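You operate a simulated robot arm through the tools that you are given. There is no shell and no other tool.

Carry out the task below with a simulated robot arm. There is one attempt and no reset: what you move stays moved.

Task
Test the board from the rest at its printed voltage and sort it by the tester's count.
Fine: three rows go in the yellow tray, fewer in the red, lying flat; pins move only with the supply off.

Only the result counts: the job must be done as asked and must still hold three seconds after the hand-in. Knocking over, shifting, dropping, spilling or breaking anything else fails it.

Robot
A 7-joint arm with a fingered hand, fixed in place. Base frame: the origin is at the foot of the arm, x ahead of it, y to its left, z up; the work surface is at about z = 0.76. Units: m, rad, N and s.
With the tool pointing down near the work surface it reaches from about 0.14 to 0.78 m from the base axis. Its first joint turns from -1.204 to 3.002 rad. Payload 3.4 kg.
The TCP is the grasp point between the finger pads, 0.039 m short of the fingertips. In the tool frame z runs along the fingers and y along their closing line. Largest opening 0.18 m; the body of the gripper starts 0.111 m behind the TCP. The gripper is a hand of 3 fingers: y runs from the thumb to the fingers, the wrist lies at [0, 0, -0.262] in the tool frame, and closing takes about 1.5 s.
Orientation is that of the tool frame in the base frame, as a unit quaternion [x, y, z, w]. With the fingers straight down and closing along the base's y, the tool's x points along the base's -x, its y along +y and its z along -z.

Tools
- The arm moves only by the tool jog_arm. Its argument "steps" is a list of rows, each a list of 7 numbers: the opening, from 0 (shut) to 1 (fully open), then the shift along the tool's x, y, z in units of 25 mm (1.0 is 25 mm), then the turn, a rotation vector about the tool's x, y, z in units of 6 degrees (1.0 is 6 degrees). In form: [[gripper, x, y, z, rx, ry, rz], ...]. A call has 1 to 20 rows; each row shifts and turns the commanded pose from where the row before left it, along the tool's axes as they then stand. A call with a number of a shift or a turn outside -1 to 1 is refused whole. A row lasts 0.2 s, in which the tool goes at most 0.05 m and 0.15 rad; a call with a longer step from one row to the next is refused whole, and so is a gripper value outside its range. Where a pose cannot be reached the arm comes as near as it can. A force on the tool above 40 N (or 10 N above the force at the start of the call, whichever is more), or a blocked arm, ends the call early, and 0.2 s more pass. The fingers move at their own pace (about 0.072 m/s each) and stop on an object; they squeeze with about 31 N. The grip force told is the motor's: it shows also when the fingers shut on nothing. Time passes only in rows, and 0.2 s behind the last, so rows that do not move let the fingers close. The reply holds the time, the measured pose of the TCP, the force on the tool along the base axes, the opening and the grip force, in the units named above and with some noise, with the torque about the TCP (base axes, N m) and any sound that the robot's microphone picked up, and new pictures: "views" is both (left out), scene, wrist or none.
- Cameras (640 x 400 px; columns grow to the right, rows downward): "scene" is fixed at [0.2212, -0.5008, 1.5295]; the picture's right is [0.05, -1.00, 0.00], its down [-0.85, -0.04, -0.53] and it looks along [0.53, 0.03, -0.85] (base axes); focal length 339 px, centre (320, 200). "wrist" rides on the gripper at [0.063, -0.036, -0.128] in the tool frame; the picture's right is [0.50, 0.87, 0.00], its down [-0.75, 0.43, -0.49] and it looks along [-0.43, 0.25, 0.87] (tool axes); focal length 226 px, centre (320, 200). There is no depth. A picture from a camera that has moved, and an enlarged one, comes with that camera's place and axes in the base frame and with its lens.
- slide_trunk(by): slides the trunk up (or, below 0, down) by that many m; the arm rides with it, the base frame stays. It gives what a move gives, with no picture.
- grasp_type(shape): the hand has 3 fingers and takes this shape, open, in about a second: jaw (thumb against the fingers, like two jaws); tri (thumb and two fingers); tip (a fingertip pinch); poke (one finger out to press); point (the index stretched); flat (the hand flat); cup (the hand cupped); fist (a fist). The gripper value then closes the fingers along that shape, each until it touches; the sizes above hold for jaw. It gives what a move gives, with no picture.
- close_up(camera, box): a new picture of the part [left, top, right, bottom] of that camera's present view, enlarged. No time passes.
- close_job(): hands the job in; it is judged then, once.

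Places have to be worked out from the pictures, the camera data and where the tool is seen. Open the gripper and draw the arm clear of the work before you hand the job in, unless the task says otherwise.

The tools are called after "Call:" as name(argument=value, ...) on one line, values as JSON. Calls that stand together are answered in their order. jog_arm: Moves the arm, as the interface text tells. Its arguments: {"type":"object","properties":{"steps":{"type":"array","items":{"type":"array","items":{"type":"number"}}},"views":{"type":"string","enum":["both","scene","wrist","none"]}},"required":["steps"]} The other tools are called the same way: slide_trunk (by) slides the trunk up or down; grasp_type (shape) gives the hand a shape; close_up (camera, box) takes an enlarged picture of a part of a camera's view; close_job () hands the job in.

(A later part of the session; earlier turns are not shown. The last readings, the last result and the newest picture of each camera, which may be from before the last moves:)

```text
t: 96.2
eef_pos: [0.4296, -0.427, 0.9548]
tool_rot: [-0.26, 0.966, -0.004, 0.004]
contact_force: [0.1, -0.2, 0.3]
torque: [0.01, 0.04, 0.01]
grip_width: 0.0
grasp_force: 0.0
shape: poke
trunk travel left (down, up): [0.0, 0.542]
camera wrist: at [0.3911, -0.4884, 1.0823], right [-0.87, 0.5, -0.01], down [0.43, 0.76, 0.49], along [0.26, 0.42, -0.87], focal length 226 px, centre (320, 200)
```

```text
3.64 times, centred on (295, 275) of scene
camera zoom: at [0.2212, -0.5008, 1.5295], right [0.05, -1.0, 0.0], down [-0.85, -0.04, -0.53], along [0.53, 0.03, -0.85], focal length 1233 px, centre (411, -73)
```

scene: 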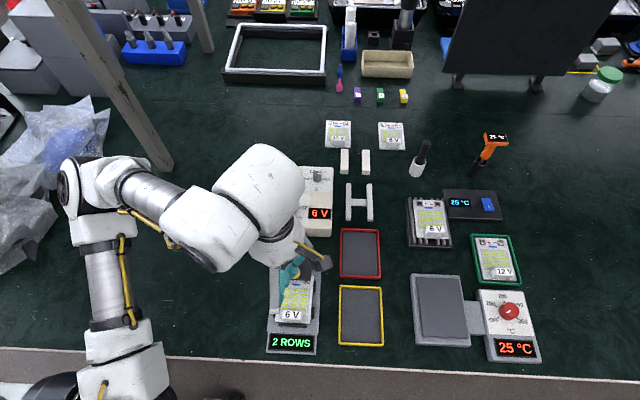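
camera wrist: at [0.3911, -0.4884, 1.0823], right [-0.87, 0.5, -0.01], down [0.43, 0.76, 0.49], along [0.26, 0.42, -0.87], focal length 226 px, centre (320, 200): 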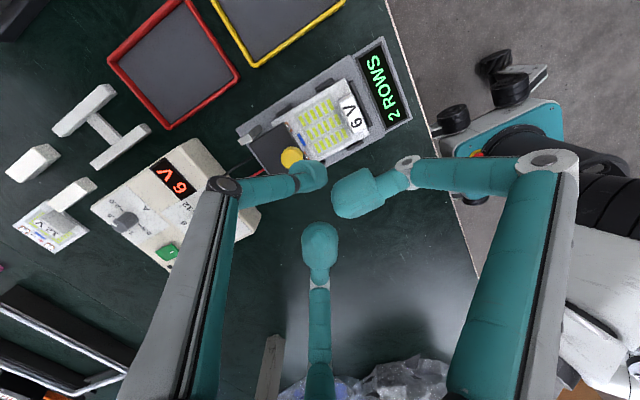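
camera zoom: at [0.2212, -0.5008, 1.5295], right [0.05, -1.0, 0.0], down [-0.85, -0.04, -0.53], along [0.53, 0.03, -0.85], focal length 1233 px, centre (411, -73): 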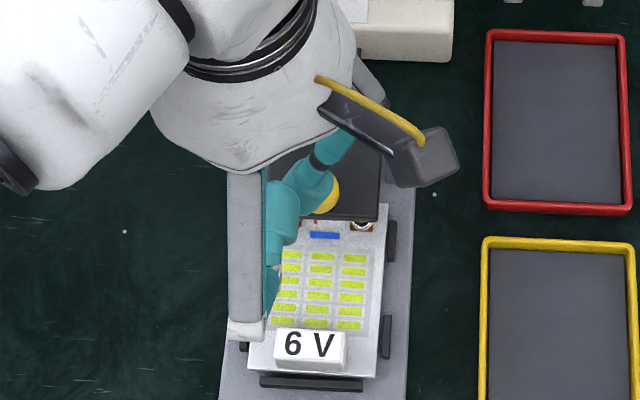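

The knob is at about (0.462, -0.434) and the fingertip at about (0.433, -0.434). I back off 6 mm more and lower the tip to the knob's height.

Call:
jog_arm(steps=[[1, 0.21, 0.12, 0.4, 0, 0, 0], [1, 0, 0, 0.7, 0, 0, 0], [1, 0, 0, 0.7, 0, 0, 0], [1, 0, 0, 0.7, 0, 0, 0], [1, 0, 0, 0.65, 0, 0, 0], [1, 0, 0, 0, 0, 0, 0]])

Call:
close_up(camera="wrist", box=[240, 80, 400, 220])

Call:
close_up(camera="scene", box=[250, 230, 340, 320])

```text
t: 97.6
eef_pos: [0.422, -0.4276, 0.8732]
tool_rot: [-0.259, 0.966, -0.004, 0.005]
contact_force: [-0.4, 0.9, 0.2]
torque: [0.05, 0.0, -0.01]
grip_width: 0.0002
grasp_force: 0.0
shape: poke
trunk travel left (down, up): [0.0, 0.542]
camera wrist: at [0.3839, -0.4884, 1.0022], right [-0.87, 0.5, -0.01], down [0.43, 0.76, 0.49], along [0.26, 0.42, -0.87], focal length 226 px, centre (320, 200)
```

scene: 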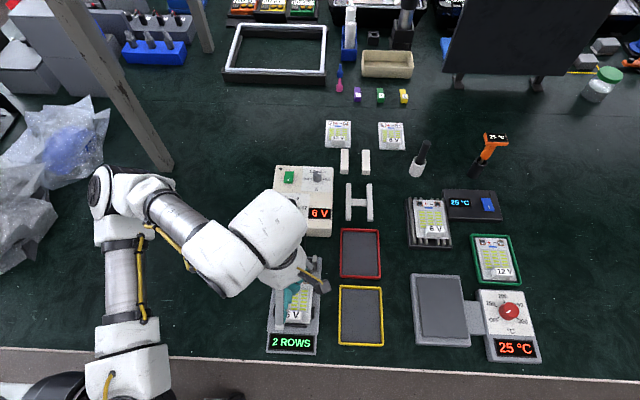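
wrist: 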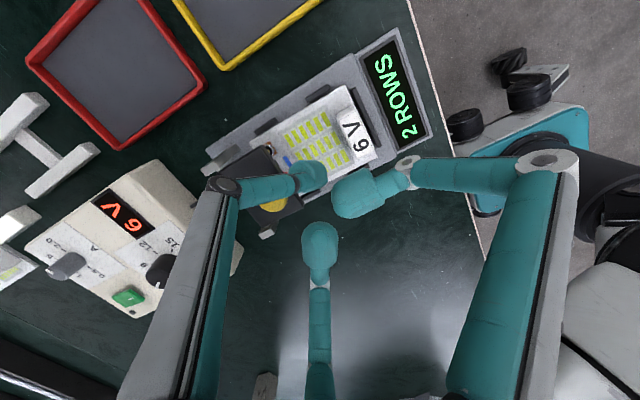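

```text
2.86 times, centred on (320, 150) of wrist
camera zoom: at [0.3839, -0.4884, 1.0022], right [-0.87, 0.5, -0.01], down [0.43, 0.76, 0.49], along [0.26, 0.42, -0.87], focal length 646 px, centre (320, 343)
```

zoom: 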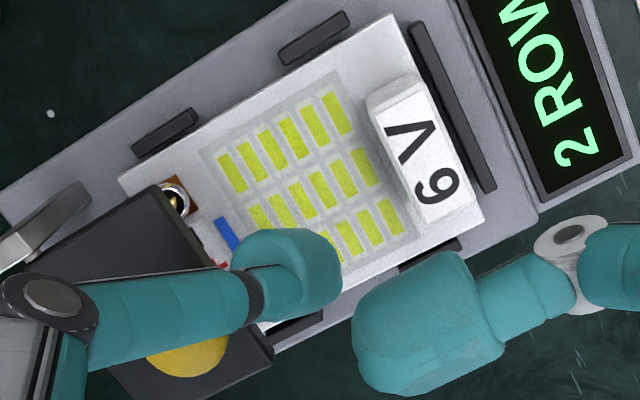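

```text
4.44 times, centred on (295, 275) of scene
camera zoom: at [0.2212, -0.5008, 1.5295], right [0.05, -1.0, 0.0], down [-0.85, -0.04, -0.53], along [0.53, 0.03, -0.85], focal length 1507 px, centre (431, -133)
```

zoom: 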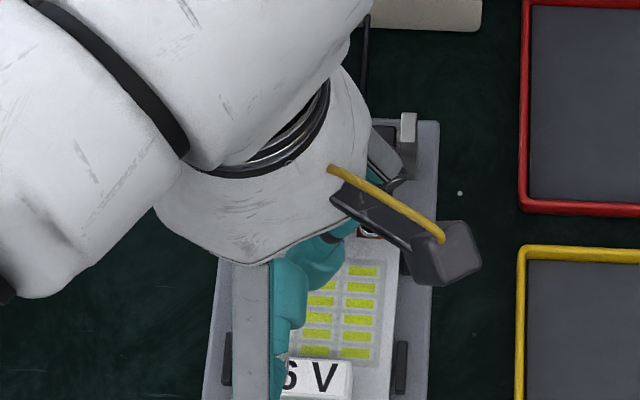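

The tip is just in front of the knob at its height, with the supply off. I push +x to contact and follow the lever's arc upward for its first part.

Call:
jog_arm(steps=[[1, -0.208, -0.12, 0, 0, 0, 0], [1, -0.208, -0.12, 0, 0, 0, 0], [1, -0.097, -0.057, -0.211, 0, 0, 0], [1, -0.097, -0.057, -0.211, 0, 0, 0], [1, -0.126, -0.074, -0.19, 0, 0, 0], [1, -0.126, -0.074, -0.19, 0, 0, 0], [1, 0, 0, 0, 0, 0, 0]])

Call:
close_up(camera="wrist", box=[220, 80, 380, 220])

Call:
close_up(camera="scene", box=[250, 230, 340, 320])

```text
t: 99.2
eef_pos: [0.4472, -0.4277, 0.8948]
tool_rot: [-0.258, 0.966, -0.004, 0.005]
contact_force: [0.2, -0.3, 0.0]
torque: [0.01, 0.01, 0.01]
grip_width: 0.0
grasp_force: 0.1
shape: poke
trunk travel left (down, up): [0.0, 0.542]
camera wrist: at [0.4093, -0.4892, 1.0234], right [-0.87, 0.5, -0.01], down [0.43, 0.76, 0.49], along [0.26, 0.42, -0.87], focal length 226 px, centre (320, 200)
```

scene: 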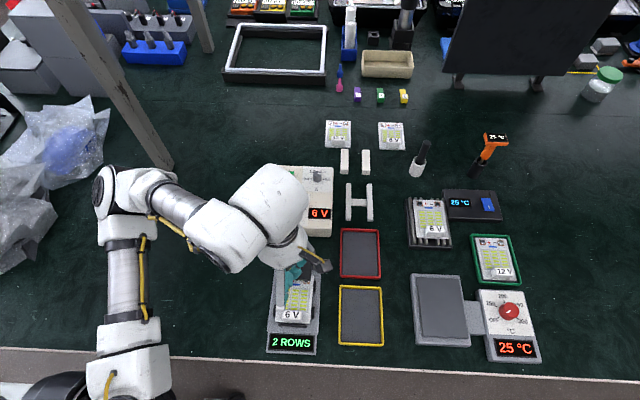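
wrist: 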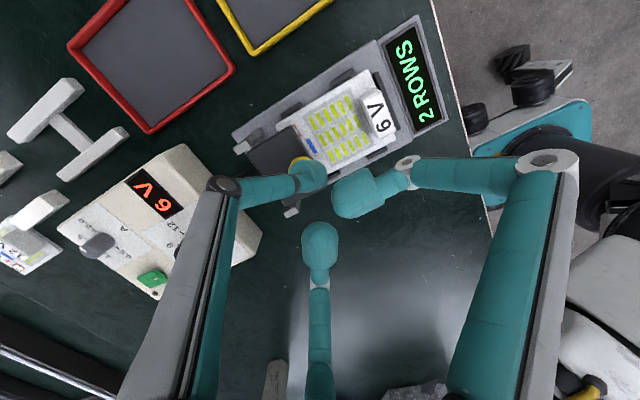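

```text
2.86 times, centred on (300, 150) of wrist
camera zoom: at [0.4093, -0.4892, 1.0234], right [-0.87, 0.5, -0.01], down [0.43, 0.76, 0.49], along [0.26, 0.42, -0.87], focal length 646 px, centre (377, 343)
```

zoom: 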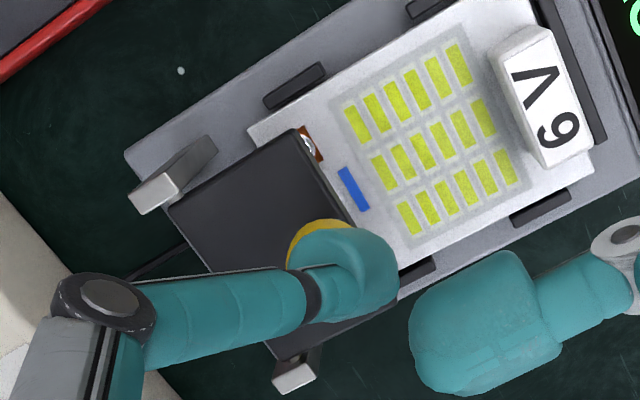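

```text
4.44 times, centred on (295, 275) of scene
camera zoom: at [0.2212, -0.5008, 1.5295], right [0.05, -1.0, 0.0], down [-0.85, -0.04, -0.53], along [0.53, 0.03, -0.85], focal length 1507 px, centre (431, -133)
```

zoom: 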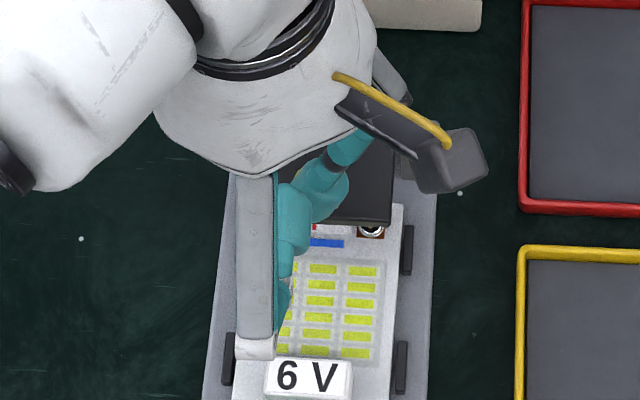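

The tip rose before touching and sits above the knob; the lever didn't move. I go back, lower again a bit deeper, and push +x further before rising.

Call:
jog_arm(steps=[[1, 0.45, 0.26, 0, 0, 0, 0], [1, 0.45, 0.26, 0, 0, 0, 0], [1, 0, 0, 0.55, 0, 0, 0], [1, 0, 0, 0.5, 0, 0, 0], [1, -0.3, -0.173, 0, 0, 0, 0], [1, -0.3, -0.173, 0, 0, 0, 0], [1, -0.3, -0.173, 0, 0, 0, 0], [1, 0, 0, 0, 0, 0, 0]])

Call:
close_up(camera="wrist", box=[220, 80, 380, 220])

```text
t: 101.0
eef_pos: [0.4478, -0.4269, 0.8692]
tool_rot: [-0.258, 0.966, -0.005, 0.005]
contact_force: [-9.8, -2.1, 6.8]
torque: [-0.11, 0.12, -0.09]
grip_width: 0.0
grasp_force: 0.0
shape: poke
trunk travel left (down, up): [0.0, 0.542]
camera wrist: at [0.409, -0.4888, 0.9972], right [-0.87, 0.5, -0.01], down [0.43, 0.76, 0.49], along [0.26, 0.42, -0.87], focal length 226 px, centre (320, 200)
```

scene: 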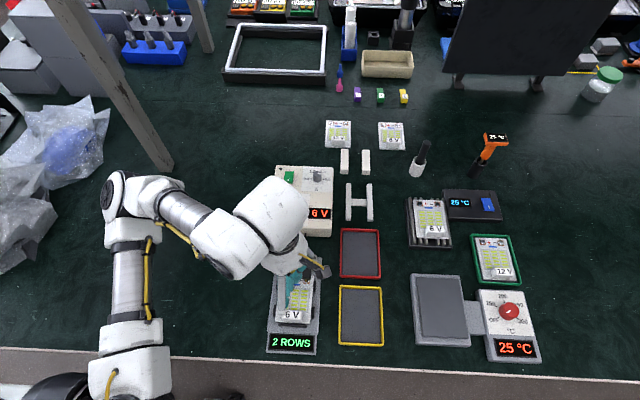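
wrist: 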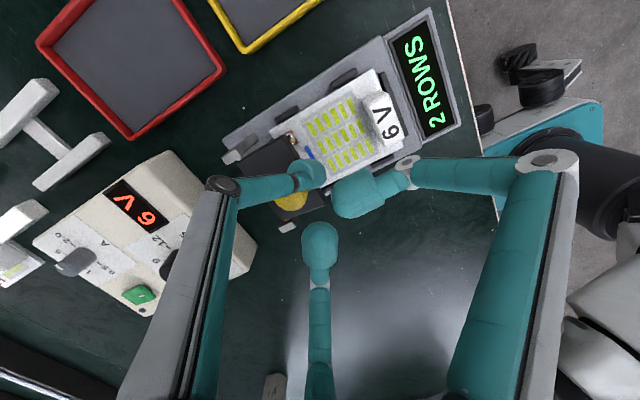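

```text
2.86 times, centred on (300, 150) of wrist
camera zoom: at [0.409, -0.4888, 0.9972], right [-0.87, 0.5, -0.01], down [0.43, 0.76, 0.49], along [0.26, 0.42, -0.87], focal length 646 px, centre (377, 343)
```

zoom: 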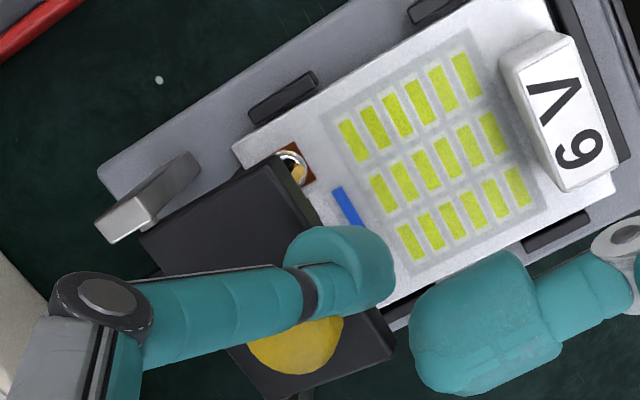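

Contact: -9.8 N, and the lever has begun to rise. I continue along the arc, shifting slightly +y to centre on the knob.

Call:
jog_arm(steps=[[1, -0.19, -0.03, -0.17, 0, 0, 0], [1, -0.19, -0.03, -0.17, 0, 0, 0], [1, -0.18, -0.1, -0.15, 0, 0, 0], [1, -0.18, -0.1, -0.13, 0, 0, 0], [1, 0, 0, 0, 0, 0, 0]])

Call:
close_up(camera="wrist", box=[220, 80, 380, 220])

Call:
close_up(camera="scene", box=[250, 230, 340, 320])

```text
t: 102.2
eef_pos: [0.4655, -0.4241, 0.8879]
tool_rot: [-0.258, 0.966, -0.005, 0.006]
contact_force: [-21.9, -9.3, 21.1]
torque: [-0.32, 0.71, 0.03]
grip_width: 0.0
grasp_force: 0.0
shape: poke
trunk travel left (down, up): [0.0, 0.542]
camera wrist: at [0.4267, -0.4854, 1.0148], right [-0.87, 0.5, -0.02], down [0.43, 0.76, 0.49], along [0.26, 0.42, -0.87], focal length 226 px, centre (320, 200)
```

scene: 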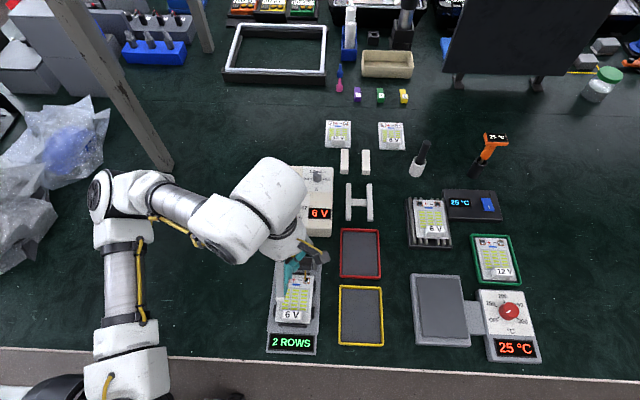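
wrist: 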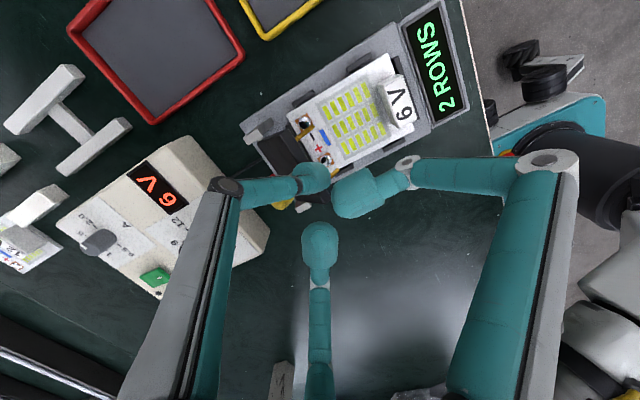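

```text
2.86 times, centred on (300, 150) of wrist
camera zoom: at [0.4267, -0.4854, 1.0148], right [-0.87, 0.5, -0.02], down [0.43, 0.76, 0.49], along [0.26, 0.42, -0.87], focal length 646 px, centre (377, 343)
```

zoom: 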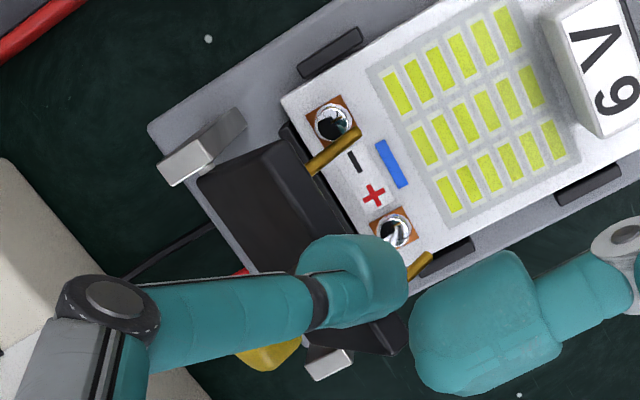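

```text
4.44 times, centred on (295, 275) of scene
camera zoom: at [0.2212, -0.5008, 1.5295], right [0.05, -1.0, 0.0], down [-0.85, -0.04, -0.53], along [0.53, 0.03, -0.85], focal length 1507 px, centre (431, -133)
```

zoom: 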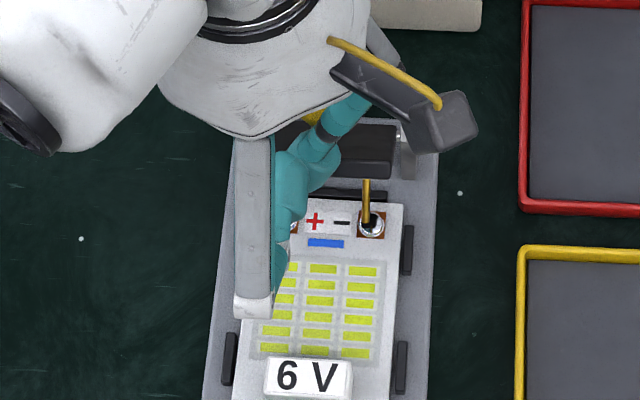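

The lever is more than half open; forces are about 30 N along the stem's normal. I pause to let it settle and read again.

Call:
jog_arm(steps=[[1, 0, 0, 0, 0, 0, 0], [1, 0, 0, 0, 0, 0, 0]], views="none")

Call:
close_up(camera="wrist", box=[240, 110, 340, 220])

```text
t: 102.8
eef_pos: [0.4651, -0.4238, 0.8866]
tool_rot: [-0.258, 0.966, -0.005, 0.004]
contact_force: [-23.2, -10.8, 21.9]
torque: [-0.31, 0.82, 0.05]
grip_width: 0.0001
grasp_force: 0.0
shape: poke
trunk travel left (down, up): [0.0, 0.542]
```

```text
3.64 times, centred on (290, 165) of wrist
camera zoom: at [0.4271, -0.4851, 1.0143], right [-0.87, 0.5, -0.02], down [0.43, 0.76, 0.49], along [0.26, 0.42, -0.87], focal length 822 px, centre (429, 327)
```

zoom: 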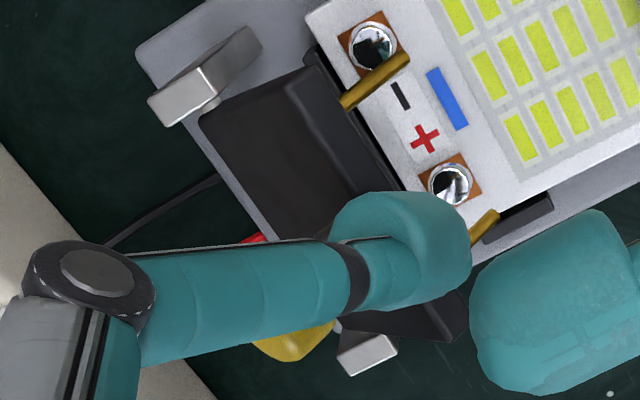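

It is jammed slightly: the plate's edge bears against the finger's link from below. I raise a bit and move +x together.

Call:
jog_arm(steps=[[1, -0.05, -0.03, -0.2, 0, 0, 0], [1, -0.1, -0.06, -0.15, 0, 0, 0], [1, 0, 0, 0, 0, 0, 0]], views="none")

Call:
close_up(camera="wrist", box=[240, 110, 340, 220])

Call:
close_up(camera="scene", box=[250, 230, 340, 320])

```text
t: 103.6
eef_pos: [0.4731, -0.423, 0.8936]
tool_rot: [-0.259, 0.966, -0.004, 0.006]
contact_force: [-7.3, -0.7, 10.5]
torque: [0.01, 0.2, 0.02]
grip_width: 0.0002
grasp_force: 0.0
shape: poke
trunk travel left (down, up): [0.0, 0.542]
```

```text
3.64 times, centred on (290, 165) of wrist
camera zoom: at [0.4341, -0.4836, 1.022], right [-0.87, 0.5, -0.01], down [0.43, 0.76, 0.49], along [0.26, 0.42, -0.87], focal length 822 px, centre (429, 327)
```

zoom: 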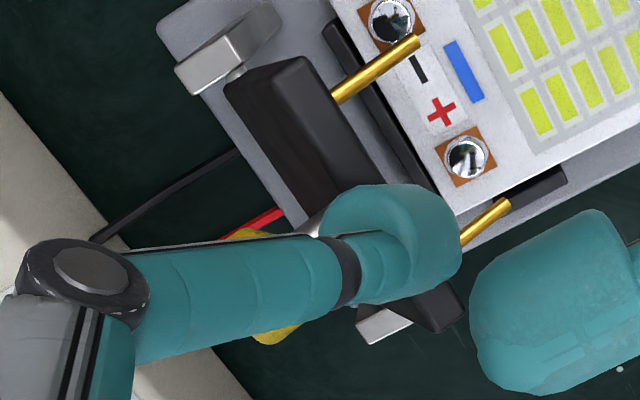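

```text
4.44 times, centred on (295, 275) of scene
camera zoom: at [0.2212, -0.5008, 1.5295], right [0.05, -1.0, 0.0], down [-0.85, -0.04, -0.53], along [0.53, 0.03, -0.85], focal length 1507 px, centre (431, -133)
```

zoom: 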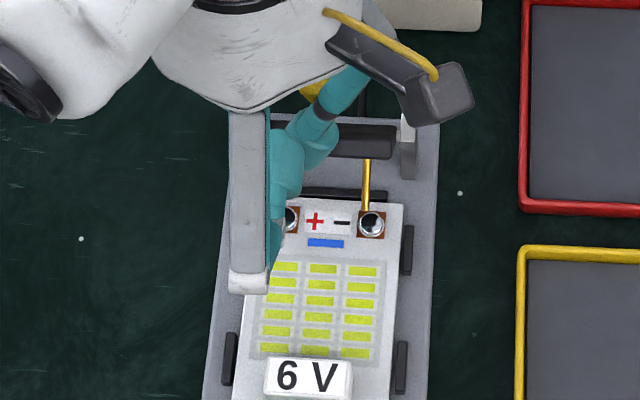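

Good: the lever is nearly upright now. I continue with the same motion.

Call:
jog_arm(steps=[[1, -0.2, -0.115, -0.15, 0, 0, 0], [1, -0.25, -0.145, -0.1, 0, 0, 0], [1, -0.3, -0.173, -0.08, 0, 0, 0], [1, 0, 0, 0, 0, 0, 0]], views="none")

Call:
close_up(camera="wrist", box=[240, 110, 340, 220])

Call:
close_up(camera="scene", box=[250, 220, 340, 310])

```text
t: 104.6
eef_pos: [0.4931, -0.4242, 0.9031]
tool_rot: [-0.258, 0.966, -0.004, 0.005]
contact_force: [-0.1, 0.1, -0.2]
torque: [0.01, 0.0, 0.02]
grip_width: 0.0001
grasp_force: 0.1
shape: poke
trunk travel left (down, up): [0.0, 0.542]
```

```text
3.64 times, centred on (290, 165) of wrist
camera zoom: at [0.4552, -0.4855, 1.0303], right [-0.87, 0.5, -0.01], down [0.43, 0.76, 0.49], along [0.26, 0.42, -0.87], focal length 822 px, centre (429, 327)
```

zoom: 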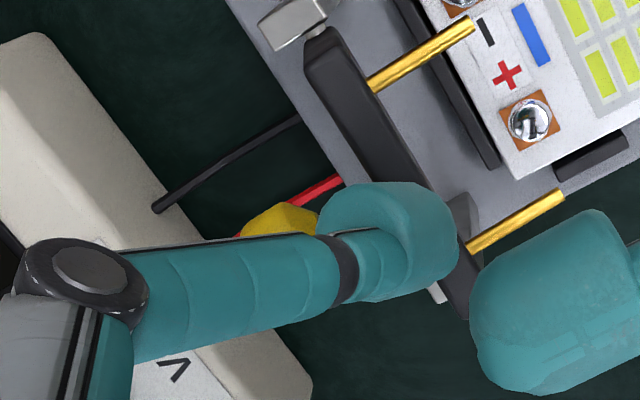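

```text
4.44 times, centred on (295, 265) of scene
camera zoom: at [0.2212, -0.5008, 1.5295], right [0.05, -1.0, 0.0], down [-0.85, -0.04, -0.53], along [0.53, 0.03, -0.85], focal length 1507 px, centre (431, -89)
```

zoom: 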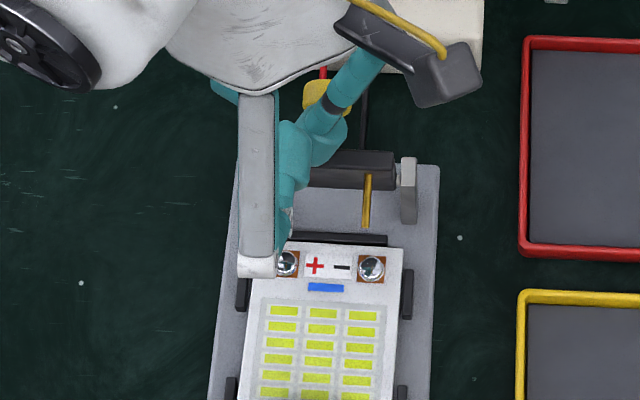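

The lever is fully open with no force left. I rise straight up and away, then check that it stays open.

Call:
jog_arm(steps=[[1, 0, 0, -0.6, 0, 0, 0], [1, 0, 0, -0.9, 0, 0, 0], [1, 0, 0, -0.9, 0, 0, 0], [1, 0, 0, -0.9, 0, 0, 0], [1, 0, 0, 0, 0, 0, 1], [1, 0, 0, 0, 0, 0, 1], [1, 0, 0, 0, 0, 0, 1], [1, 0, 0, 0, 0, 0, 1], [1, 0, 0, 0, 0, 0, 1], [1, 0, 0, 0, 0, 0, 0]])

Call:
close_up(camera="wrist", box=[220, 0, 420, 140])

Call:
close_up(camera="scene", box=[250, 220, 340, 360])

```text
t: 106.8
eef_pos: [0.4925, -0.4233, 0.986]
tool_rot: [0.001, 1.0, -0.002, 0.006]
contact_force: [-0.1, 0.6, -0.6]
torque: [-0.03, -0.02, -0.04]
grip_width: 0.0
grasp_force: 0.1
shape: poke
trunk travel left (down, up): [0.0, 0.542]
camera wrist: at [0.4278, -0.4577, 1.1127], right [-0.5, 0.87, -0.01], down [0.75, 0.44, 0.5], along [0.44, 0.24, -0.87], focal length 226 px, centre (320, 200)
```

scene: 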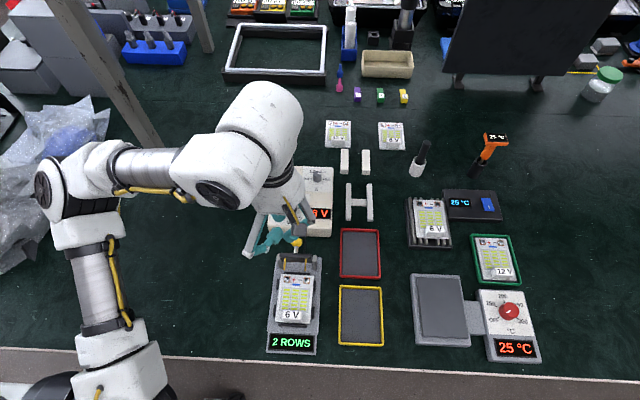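
wrist: 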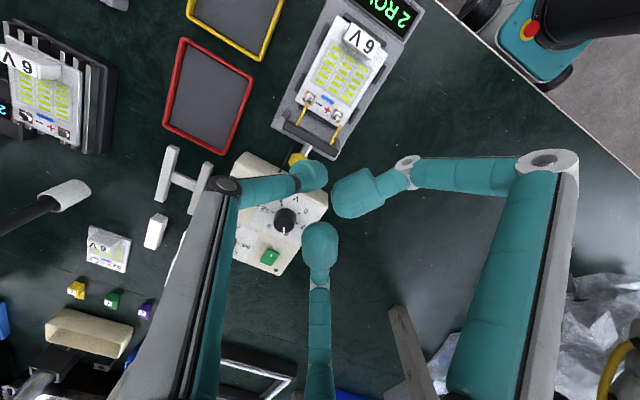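

```text
2.86 times, centred on (320, 70) of wrist
camera zoom: at [0.4278, -0.4577, 1.1127], right [-0.5, 0.87, -0.01], down [0.75, 0.44, 0.5], along [0.44, 0.24, -0.87], focal length 646 px, centre (320, 571)
```

zoom: 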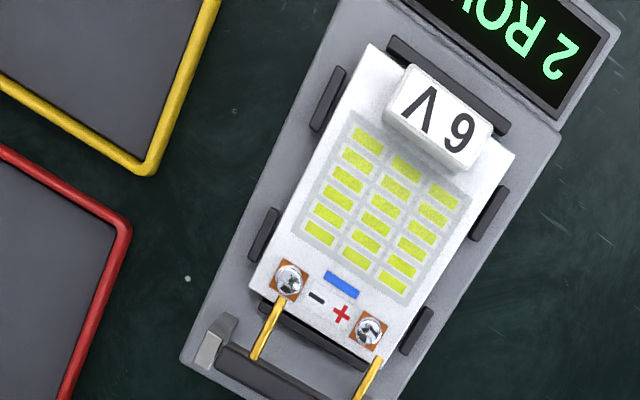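

```text
2.86 times, centred on (295, 290) of scene
camera zoom: at [0.2212, -0.5008, 1.5295], right [0.05, -1.0, 0.0], down [-0.85, -0.04, -0.53], along [0.53, 0.03, -0.85], focal length 969 px, centre (391, -57)
```

zoom: 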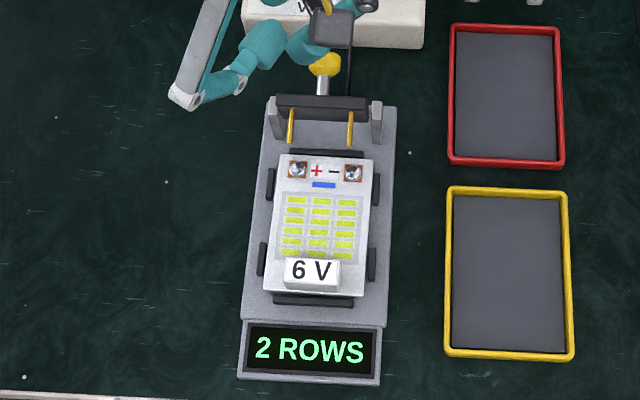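

The lever stays open with the pins clear. Now I switch to jaw and go above the board's block at (0.384, -0.433), with the TCP 12 mm to its -y side so all three fingers meet it together.

Call:
grasp_type(shape="jaw")

Call:
jog_arm(steps=[[0.4, 0.876, -0.178, 0, 0, 0, 0], [0.4, 0.876, -0.178, 0, 0, 0, 0], [0.4, 0.876, -0.178, 0, 0, 0, 0], [0.4, 0.876, -0.178, 0, 0, 0, 0], [0.4, 0.876, -0.178, 0, 0, 0, 0], [0.4, 0, 0, 0.9, 0, 0, 0], [0.4, 0, 0, 0.9, 0, 0, 0], [0.4, 0, 0, 0.9, 0, 0, 0], [0.4, 0, 0, 0.9, 0, 0, 0], [0.4, 0, 0, 0.9, 0, 0, 0], [0.4, 0, 0, 0, 0, 0, 0]])

Call:
close_up(camera="wrist", box=[220, 80, 420, 260])

```text
t: 107.7
eef_pos: [0.4932, -0.4237, 0.9848]
tool_rot: [0.0, 1.0, -0.003, 0.007]
contact_force: [-0.4, 0.8, 0.1]
torque: [0.02, 0.0, 0.0]
grip_width: 0.18
grasp_force: 0.0
shape: jaw
trunk travel left (down, up): [0.0, 0.542]
```

```text
t: 110.1
eef_pos: [0.3843, -0.4469, 0.8711]
tool_rot: [0.0, 1.0, -0.004, 0.006]
contact_force: [0.6, 0.0, -0.2]
torque: [0.0, -0.02, 0.02]
grip_width: 0.0723
grasp_force: 0.0
shape: jaw
trunk travel left (down, up): [0.0, 0.542]
camera wrist: at [0.319, -0.48, 0.9986], right [-0.5, 0.87, -0.01], down [0.75, 0.44, 0.5], along [0.44, 0.24, -0.87], focal length 226 px, centre (320, 200)
```

scene: 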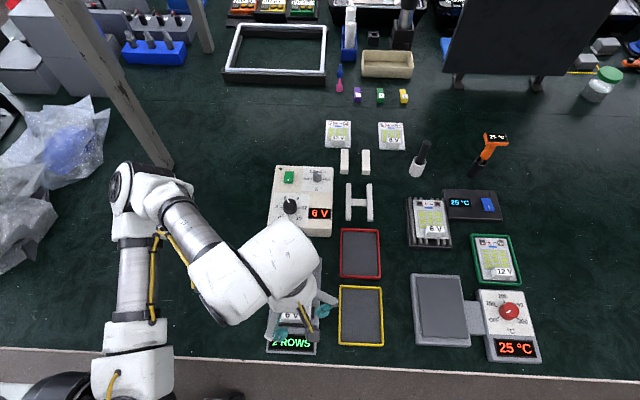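
wrist: 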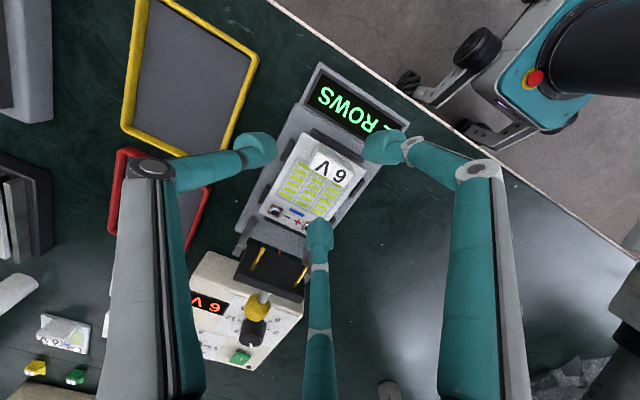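

```text
2.22 times, centred on (320, 170) of wrist
camera zoom: at [0.319, -0.48, 0.9986], right [-0.5, 0.87, -0.01], down [0.75, 0.44, 0.5], along [0.44, 0.24, -0.87], focal length 502 px, centre (320, 267)
```

zoom: 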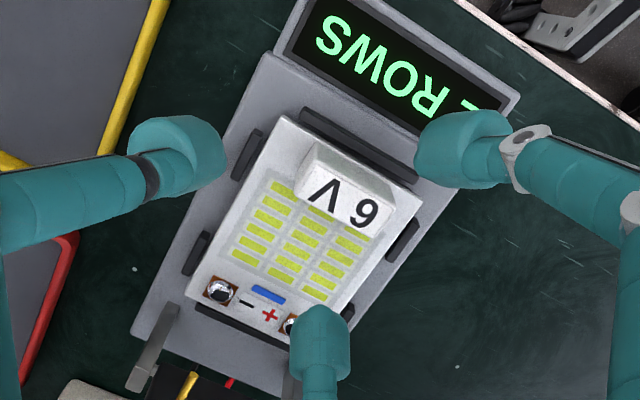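

The block's centre is (0.385, -0.433), as planned relative to the tool. I descend to z 0.833 and then close.

Call:
jog_arm(steps=[[0.36, 0, 0.08, 0.5, 0, 0, 0], [0.36, 0, 0, 0.5, 0, 0, 0], [0.36, 0, 0, 0.3, 0, 0, 0], [0.36, 0, 0, 0.18, 0, 0, 0], [0.36, 0, 0, 0, 0, 0, 0]], views="none")

Call:
close_up(camera="wrist", box=[240, 100, 400, 240])

```text
t: 111.3
eef_pos: [0.3854, -0.4447, 0.8336]
tool_rot: [-0.001, 1.0, -0.002, 0.006]
contact_force: [-0.2, 0.4, -0.4]
torque: [0.01, 0.04, -0.03]
grip_width: 0.0654
grasp_force: 0.1
shape: jaw
trunk travel left (down, up): [0.0, 0.542]
```

```text
2.86 times, centred on (320, 170) of wrist
camera zoom: at [0.3203, -0.4795, 0.9608], right [-0.5, 0.87, -0.01], down [0.75, 0.44, 0.5], along [0.44, 0.24, -0.87], focal length 646 px, centre (320, 286)
```

zoom: 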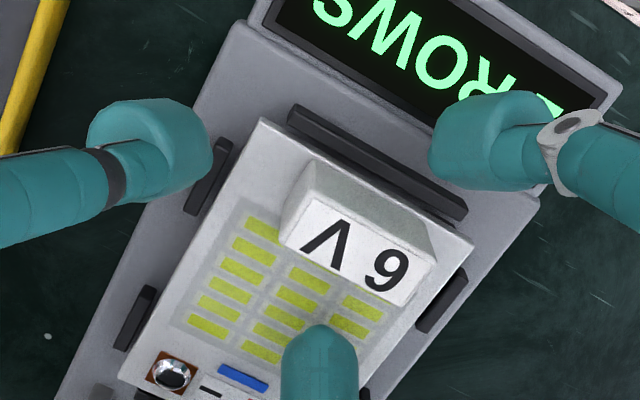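

Well placed. I close the hand on the block.

Call:
jog_arm(steps=[[0.25, 0, 0, 0, 0, 0, 0], [0.15, 0, 0, 0, 0, 0, 0], [0, 0, 0, 0, 0, 0, 0], [0, 0, 0, 0, 0, 0, 0], [0, 0, 0, 0, 0, 0, 0], [0, 0, 0, 0, 0, 0, 0]], views="none")

Call:
close_up(camera="wrist", box=[240, 100, 400, 240])

```text
t: 112.7
eef_pos: [0.3854, -0.4448, 0.8336]
tool_rot: [0.0, 1.0, -0.003, 0.006]
contact_force: [-0.1, -0.6, -0.1]
torque: [-0.02, 0.02, -0.01]
grip_width: 0.0144
grasp_force: 31.1
shape: jaw
trunk travel left (down, up): [0.0, 0.542]
```

```text
2.86 times, centred on (320, 170) of wrist
camera zoom: at [0.3204, -0.4795, 0.9609], right [-0.5, 0.87, -0.01], down [0.75, 0.44, 0.5], along [0.44, 0.24, -0.87], focal length 646 px, centre (320, 286)
```

zoom: 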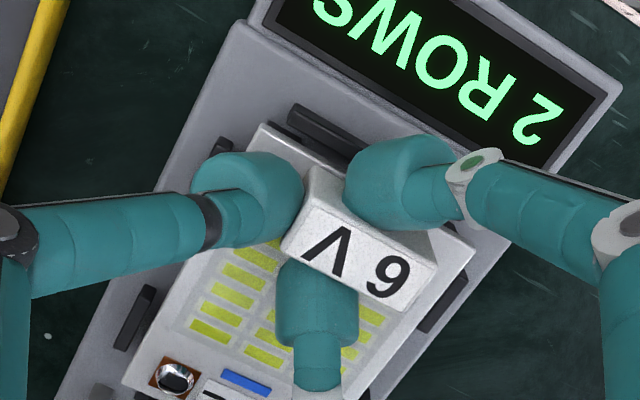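

A firm, centred grip. I lift 28 mm (staying under the pins), then slide 55 mm back toward -x.

Call:
jog_arm(steps=[[0, 0, 0, -0.2, 0, 0, 0], [0, 0, 0, -0.3, 0, 0, 0], [0, 0, 0, -0.3, 0, 0, 0], [0, 0, 0, -0.3, 0, 0, 0], [0, 0, 0, 0, 0, 0, 0]], views="wrist")

Call:
close_up(camera="wrist", box=[220, 100, 380, 260])

```text
t: 113.9
eef_pos: [0.3847, -0.4434, 0.8616]
tool_rot: [0.0, 1.0, -0.002, 0.006]
contact_force: [-0.2, 0.5, -0.3]
torque: [0.0, 0.02, 0.0]
grip_width: 0.0145
grasp_force: 30.9
shape: jaw
trunk travel left (down, up): [0.0, 0.542]
camera wrist: at [0.32, -0.4791, 0.9891], right [-0.5, 0.87, -0.01], down [0.75, 0.44, 0.5], along [0.44, 0.24, -0.87], focal length 226 px, centre (320, 200)
```

wrist: 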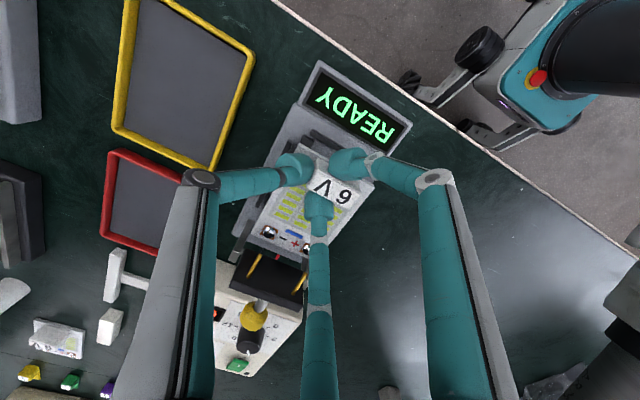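

```text
2.50 times, centred on (300, 180) of wrist
camera zoom: at [0.32, -0.4791, 0.9891], right [-0.5, 0.87, -0.01], down [0.75, 0.44, 0.5], along [0.44, 0.24, -0.87], focal length 565 px, centre (370, 250)
```

zoom: 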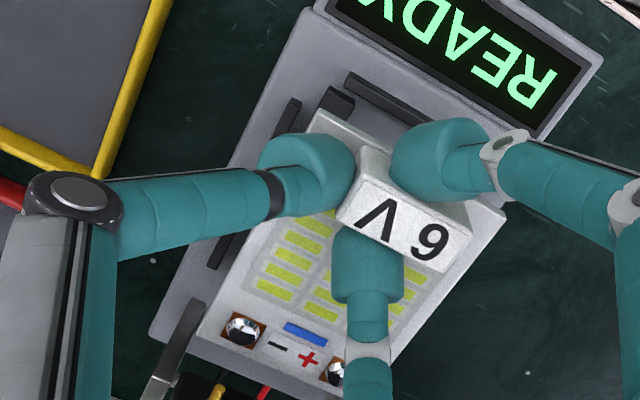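

The board is free and the tester reads READY again. I slide back from under the pins, rise, and carry it to a spot where the wrist camera looks straight down on the red tray.

Call:
jog_arm(steps=[[0, 0.5, 0, 0, 0, 0, 0], [0, 0.6, 0, 0, 0, 0, 0], [0, 0.6, 0, 0, 0, 0, 0], [0, 0.5, 0, 0, 0, 0, 0], [0, 0, 0, -0.7, 0, 0, 0], [0, 0, 0, -0.8, 0, 0, 0], [0, 0, 0, -0.8, 0, 0, 0], [0, 0, 0, -0.8, 0, 0, 0], [0, 0, 0, -0.8, 0, 0, 0], [0, 0, 0, -0.8, 0, 0, 0], [0, 0, 0, 0, 0, 0, 0]])

Call:
jog_arm(steps=[[0, -0.8, -0.3, 0, 0, 0, 0], [0, -0.8, -0.3, 0, 0, 0, 0], [0, -0.8, -0.3, 0, 0, 0, 0], [0, -0.8, -0.3, 0, 0, 0, 0], [0, -0.8, -0.3, 0, 0, 0, 0], [0, -0.8, -0.3, 0, 0, 0, 0], [0, -0.8, -0.3, 0, 0, 0, 0], [0, -0.8, -0.3, 0, 0, 0, 0], [0, -0.8, -0.3, 0, 0, 0, 0], [0, -0.8, -0.3, 0, 0, 0, 0], [0, -0.8, -0.3, 0, 0, 0, 0], [0, -0.8, -0.3, 0, 0, 0, 0], [0, -0.8, -0.3, 0, 0, 0, 0], [0, -0.8, -0.3, 0, 0, 0, 0], [0, 0, 0, 0, 0, 0, 0]])

Call:
close_up(camera="wrist", box=[220, 0, 420, 140])

Call:
close_up(camera="wrist", box=[240, 130, 400, 260])

```text
t: 116.3
eef_pos: [0.3285, -0.4434, 0.9792]
tool_rot: [0.0, 1.0, -0.003, 0.006]
contact_force: [0.2, 0.9, -0.6]
torque: [0.0, 0.0, -0.01]
grip_width: 0.0142
grasp_force: 31.6
shape: jaw
trunk travel left (down, up): [0.0, 0.542]
camera wrist: at [0.2648, -0.4781, 1.1063], right [-0.5, 0.87, -0.01], down [0.75, 0.44, 0.5], along [0.44, 0.24, -0.87], focal length 226 px, centre (320, 200)
```

scene: 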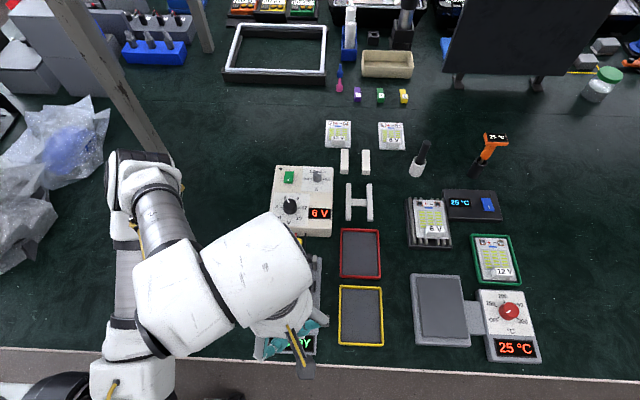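
wrist: 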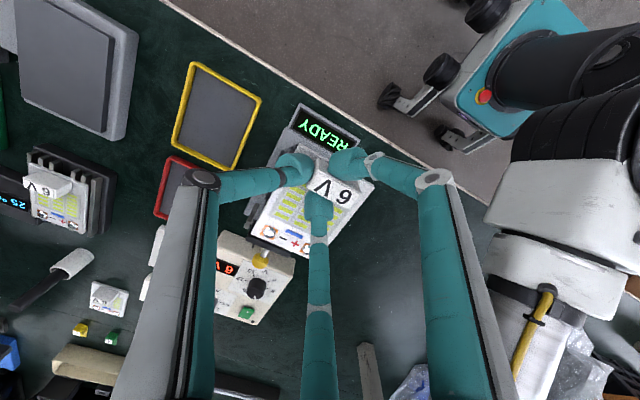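

```text
t: 119.5
eef_pos: [0.6088, -0.5474, 0.9825]
tool_rot: [0.001, 1.0, -0.003, 0.006]
contact_force: [-0.6, 0.0, -0.2]
torque: [0.01, 0.03, 0.01]
grip_width: 0.0134
grasp_force: 31.3
shape: jaw
trunk travel left (down, up): [0.0, 0.542]
camera wrist: at [0.5436, -0.5834, 1.1098], right [-0.5, 0.87, -0.01], down [0.75, 0.44, 0.5], along [0.44, 0.24, -0.87], focal length 226 px, centre (320, 200)
```

scene: 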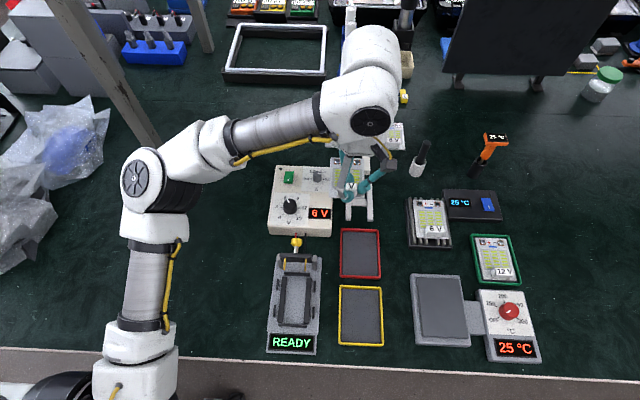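
wrist: 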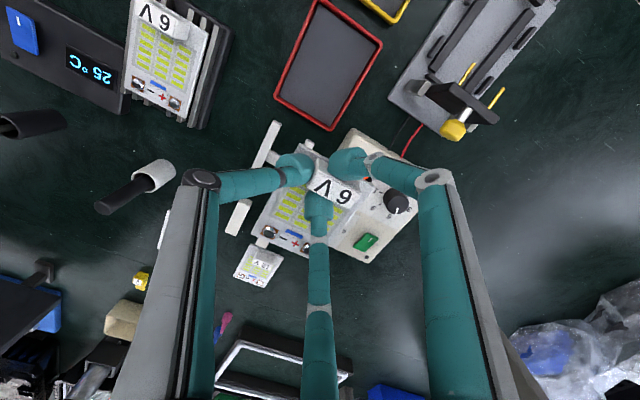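

```text
2.86 times, centred on (320, 70) of wrist
camera zoom: at [0.5436, -0.5834, 1.1098], right [-0.5, 0.87, -0.01], down [0.75, 0.44, 0.5], along [0.44, 0.24, -0.87], focal length 646 px, centre (320, 571)
```

zoom: 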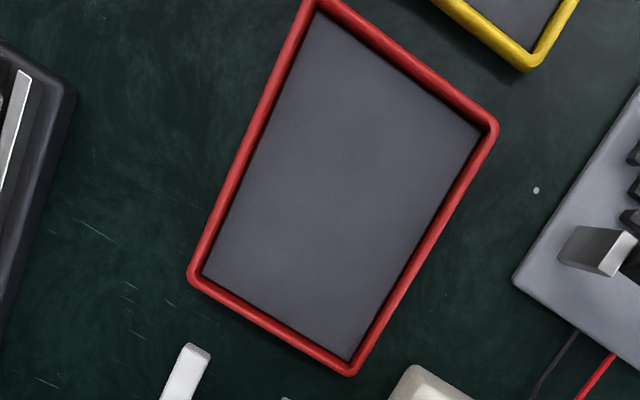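

```text
3.08 times, centred on (320, 195) of wrist
camera zoom: at [0.5436, -0.5834, 1.1098], right [-0.5, 0.87, -0.01], down [0.75, 0.44, 0.5], along [0.44, 0.24, -0.87], focal length 696 px, centre (320, 215)
```

zoom: 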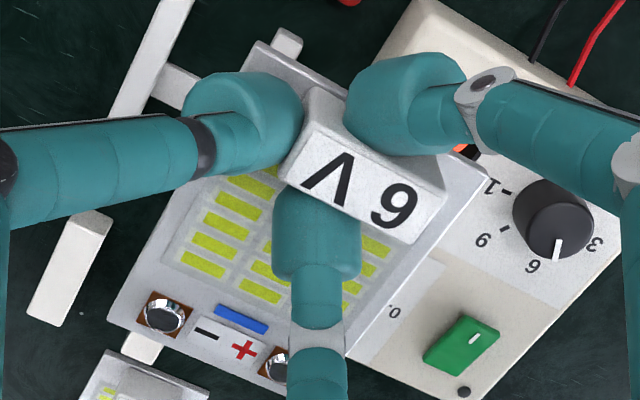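

The red tray's inside spans x 0.491–0.603, y -0.618…-0.536 (centre 0.547, -0.577); the board's centre is 44 mm ahead and 13 mm left of the TCP and square. I move to TCP (0.503, -0.590) and descend to about z 0.87.

Call:
jog_arm(steps=[[0, 0.843, -0.337, 0, 0, 0, 0], [0, 0.843, -0.337, 0, 0, 0, 0], [0, 0.843, -0.337, 0, 0, 0, 0], [0, 0.843, -0.337, 0, 0, 0, 0], [0, 0.843, -0.337, 0, 0, 0, 0], [0, 0, 0, 0, 0, 0, 0], [0, 0.01, 0.005, 0.8, 0, 0, 0], [0, 0.01, 0.005, 0.8, 0, 0, 0], [0, 0.01, 0.005, 0.8, 0, 0, 0], [0, 0.01, 0.005, 0.8, 0, 0, 0], [0, 0.01, 0.005, 0.8, 0, 0, 0], [0, 0, 0, 0, 0, 0, 0]])

Call:
close_up(camera="wrist", box=[220, 80, 400, 260])

Call:
close_up(camera="scene", box=[310, 200, 420, 310])

```text
t: 122.1
eef_pos: [0.503, -0.5915, 0.8814]
tool_rot: [-0.001, 1.0, -0.002, 0.006]
contact_force: [0.3, -0.6, -0.9]
torque: [-0.01, 0.02, -0.02]
grip_width: 0.0136
grasp_force: 31.0
shape: jaw
trunk travel left (down, up): [0.0, 0.542]
camera wrist: at [0.437, -0.6261, 1.0086], right [-0.5, 0.87, -0.01], down [0.75, 0.44, 0.5], along [0.44, 0.24, -0.87], focal length 226 px, centre (320, 200)
```

scene: 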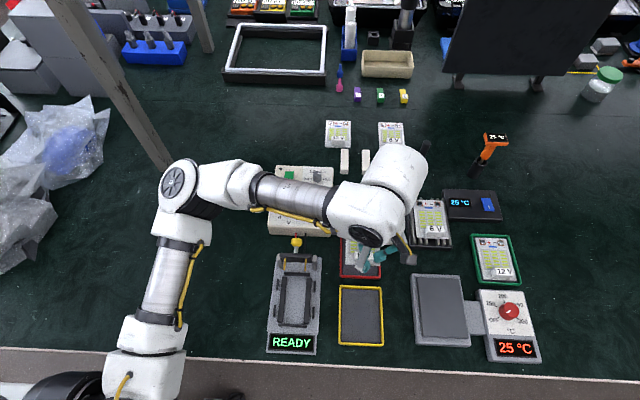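
wrist: 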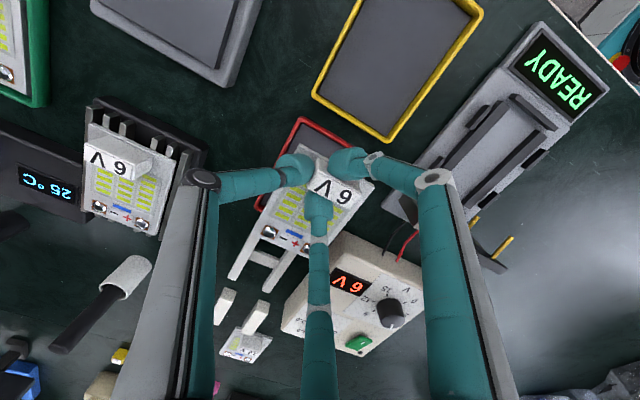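

```text
2.22 times, centred on (310, 170) of wrist
camera zoom: at [0.437, -0.6261, 1.0086], right [-0.5, 0.87, -0.01], down [0.75, 0.44, 0.5], along [0.44, 0.24, -0.87], focal length 502 px, centre (342, 267)
```

zoom: 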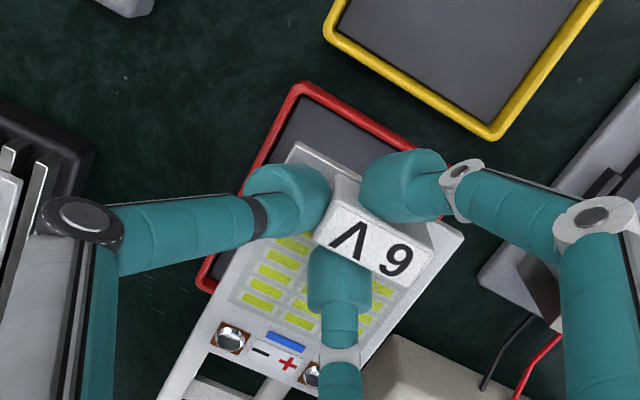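

```text
3.64 times, centred on (365, 255) of scene
camera zoom: at [0.2212, -0.5008, 1.5295], right [0.05, -1.0, 0.0], down [-0.85, -0.04, -0.53], along [0.53, 0.03, -0.85], focal length 1233 px, centre (156, 0)
```

zoom: 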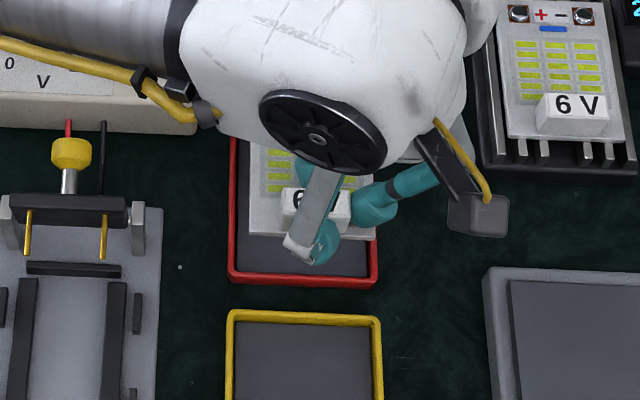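

On target within 2 mm. I shift +y 1.5 mm and lower to about z 0.848.

Call:
jog_arm(steps=[[0, 0, 0.07, 0.5, 0, 0, 0], [0, 0.01, 0, 0.5, 0, 0, 0], [0, 0, 0, 0.3, 0, 0, 0], [0, 0, 0, 0, 0, 0, 0]], views="none")

Call:
close_up(camera="wrist", box=[240, 90, 400, 240])

Call:
close_up(camera="scene", box=[310, 210, 420, 310])

```text
t: 123.1
eef_pos: [0.502, -0.5896, 0.8491]
tool_rot: [0.0, 1.0, -0.003, 0.006]
contact_force: [-0.7, 0.3, 0.2]
torque: [0.01, 0.05, 0.0]
grip_width: 0.0137
grasp_force: 30.8
shape: jaw
trunk travel left (down, up): [0.0, 0.542]
```

```text
2.67 times, centred on (320, 165) of wrist
camera zoom: at [0.4375, -0.6242, 0.976], right [-0.5, 0.87, -0.01], down [0.75, 0.44, 0.5], along [0.44, 0.24, -0.87], focal length 603 px, centre (320, 293)
```

zoom: 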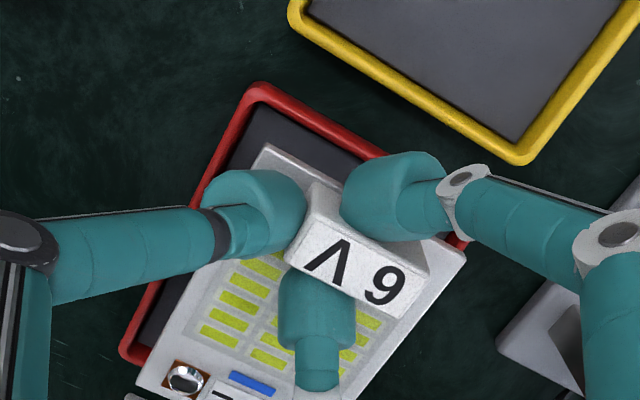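

```text
4.00 times, centred on (365, 260) of scene
camera zoom: at [0.2212, -0.5008, 1.5295], right [0.05, -1.0, 0.0], down [-0.85, -0.04, -0.53], along [0.53, 0.03, -0.85], focal length 1356 px, centre (140, -40)
```

zoom: 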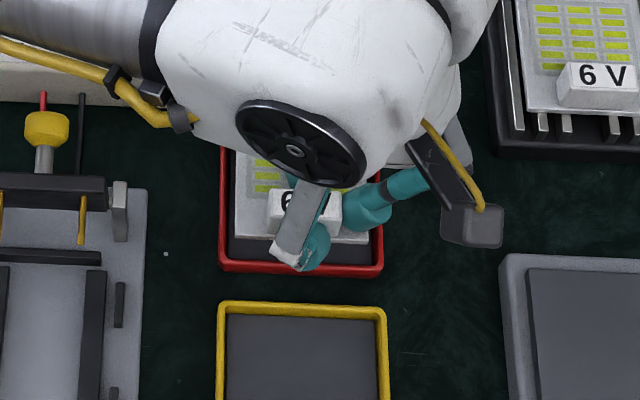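

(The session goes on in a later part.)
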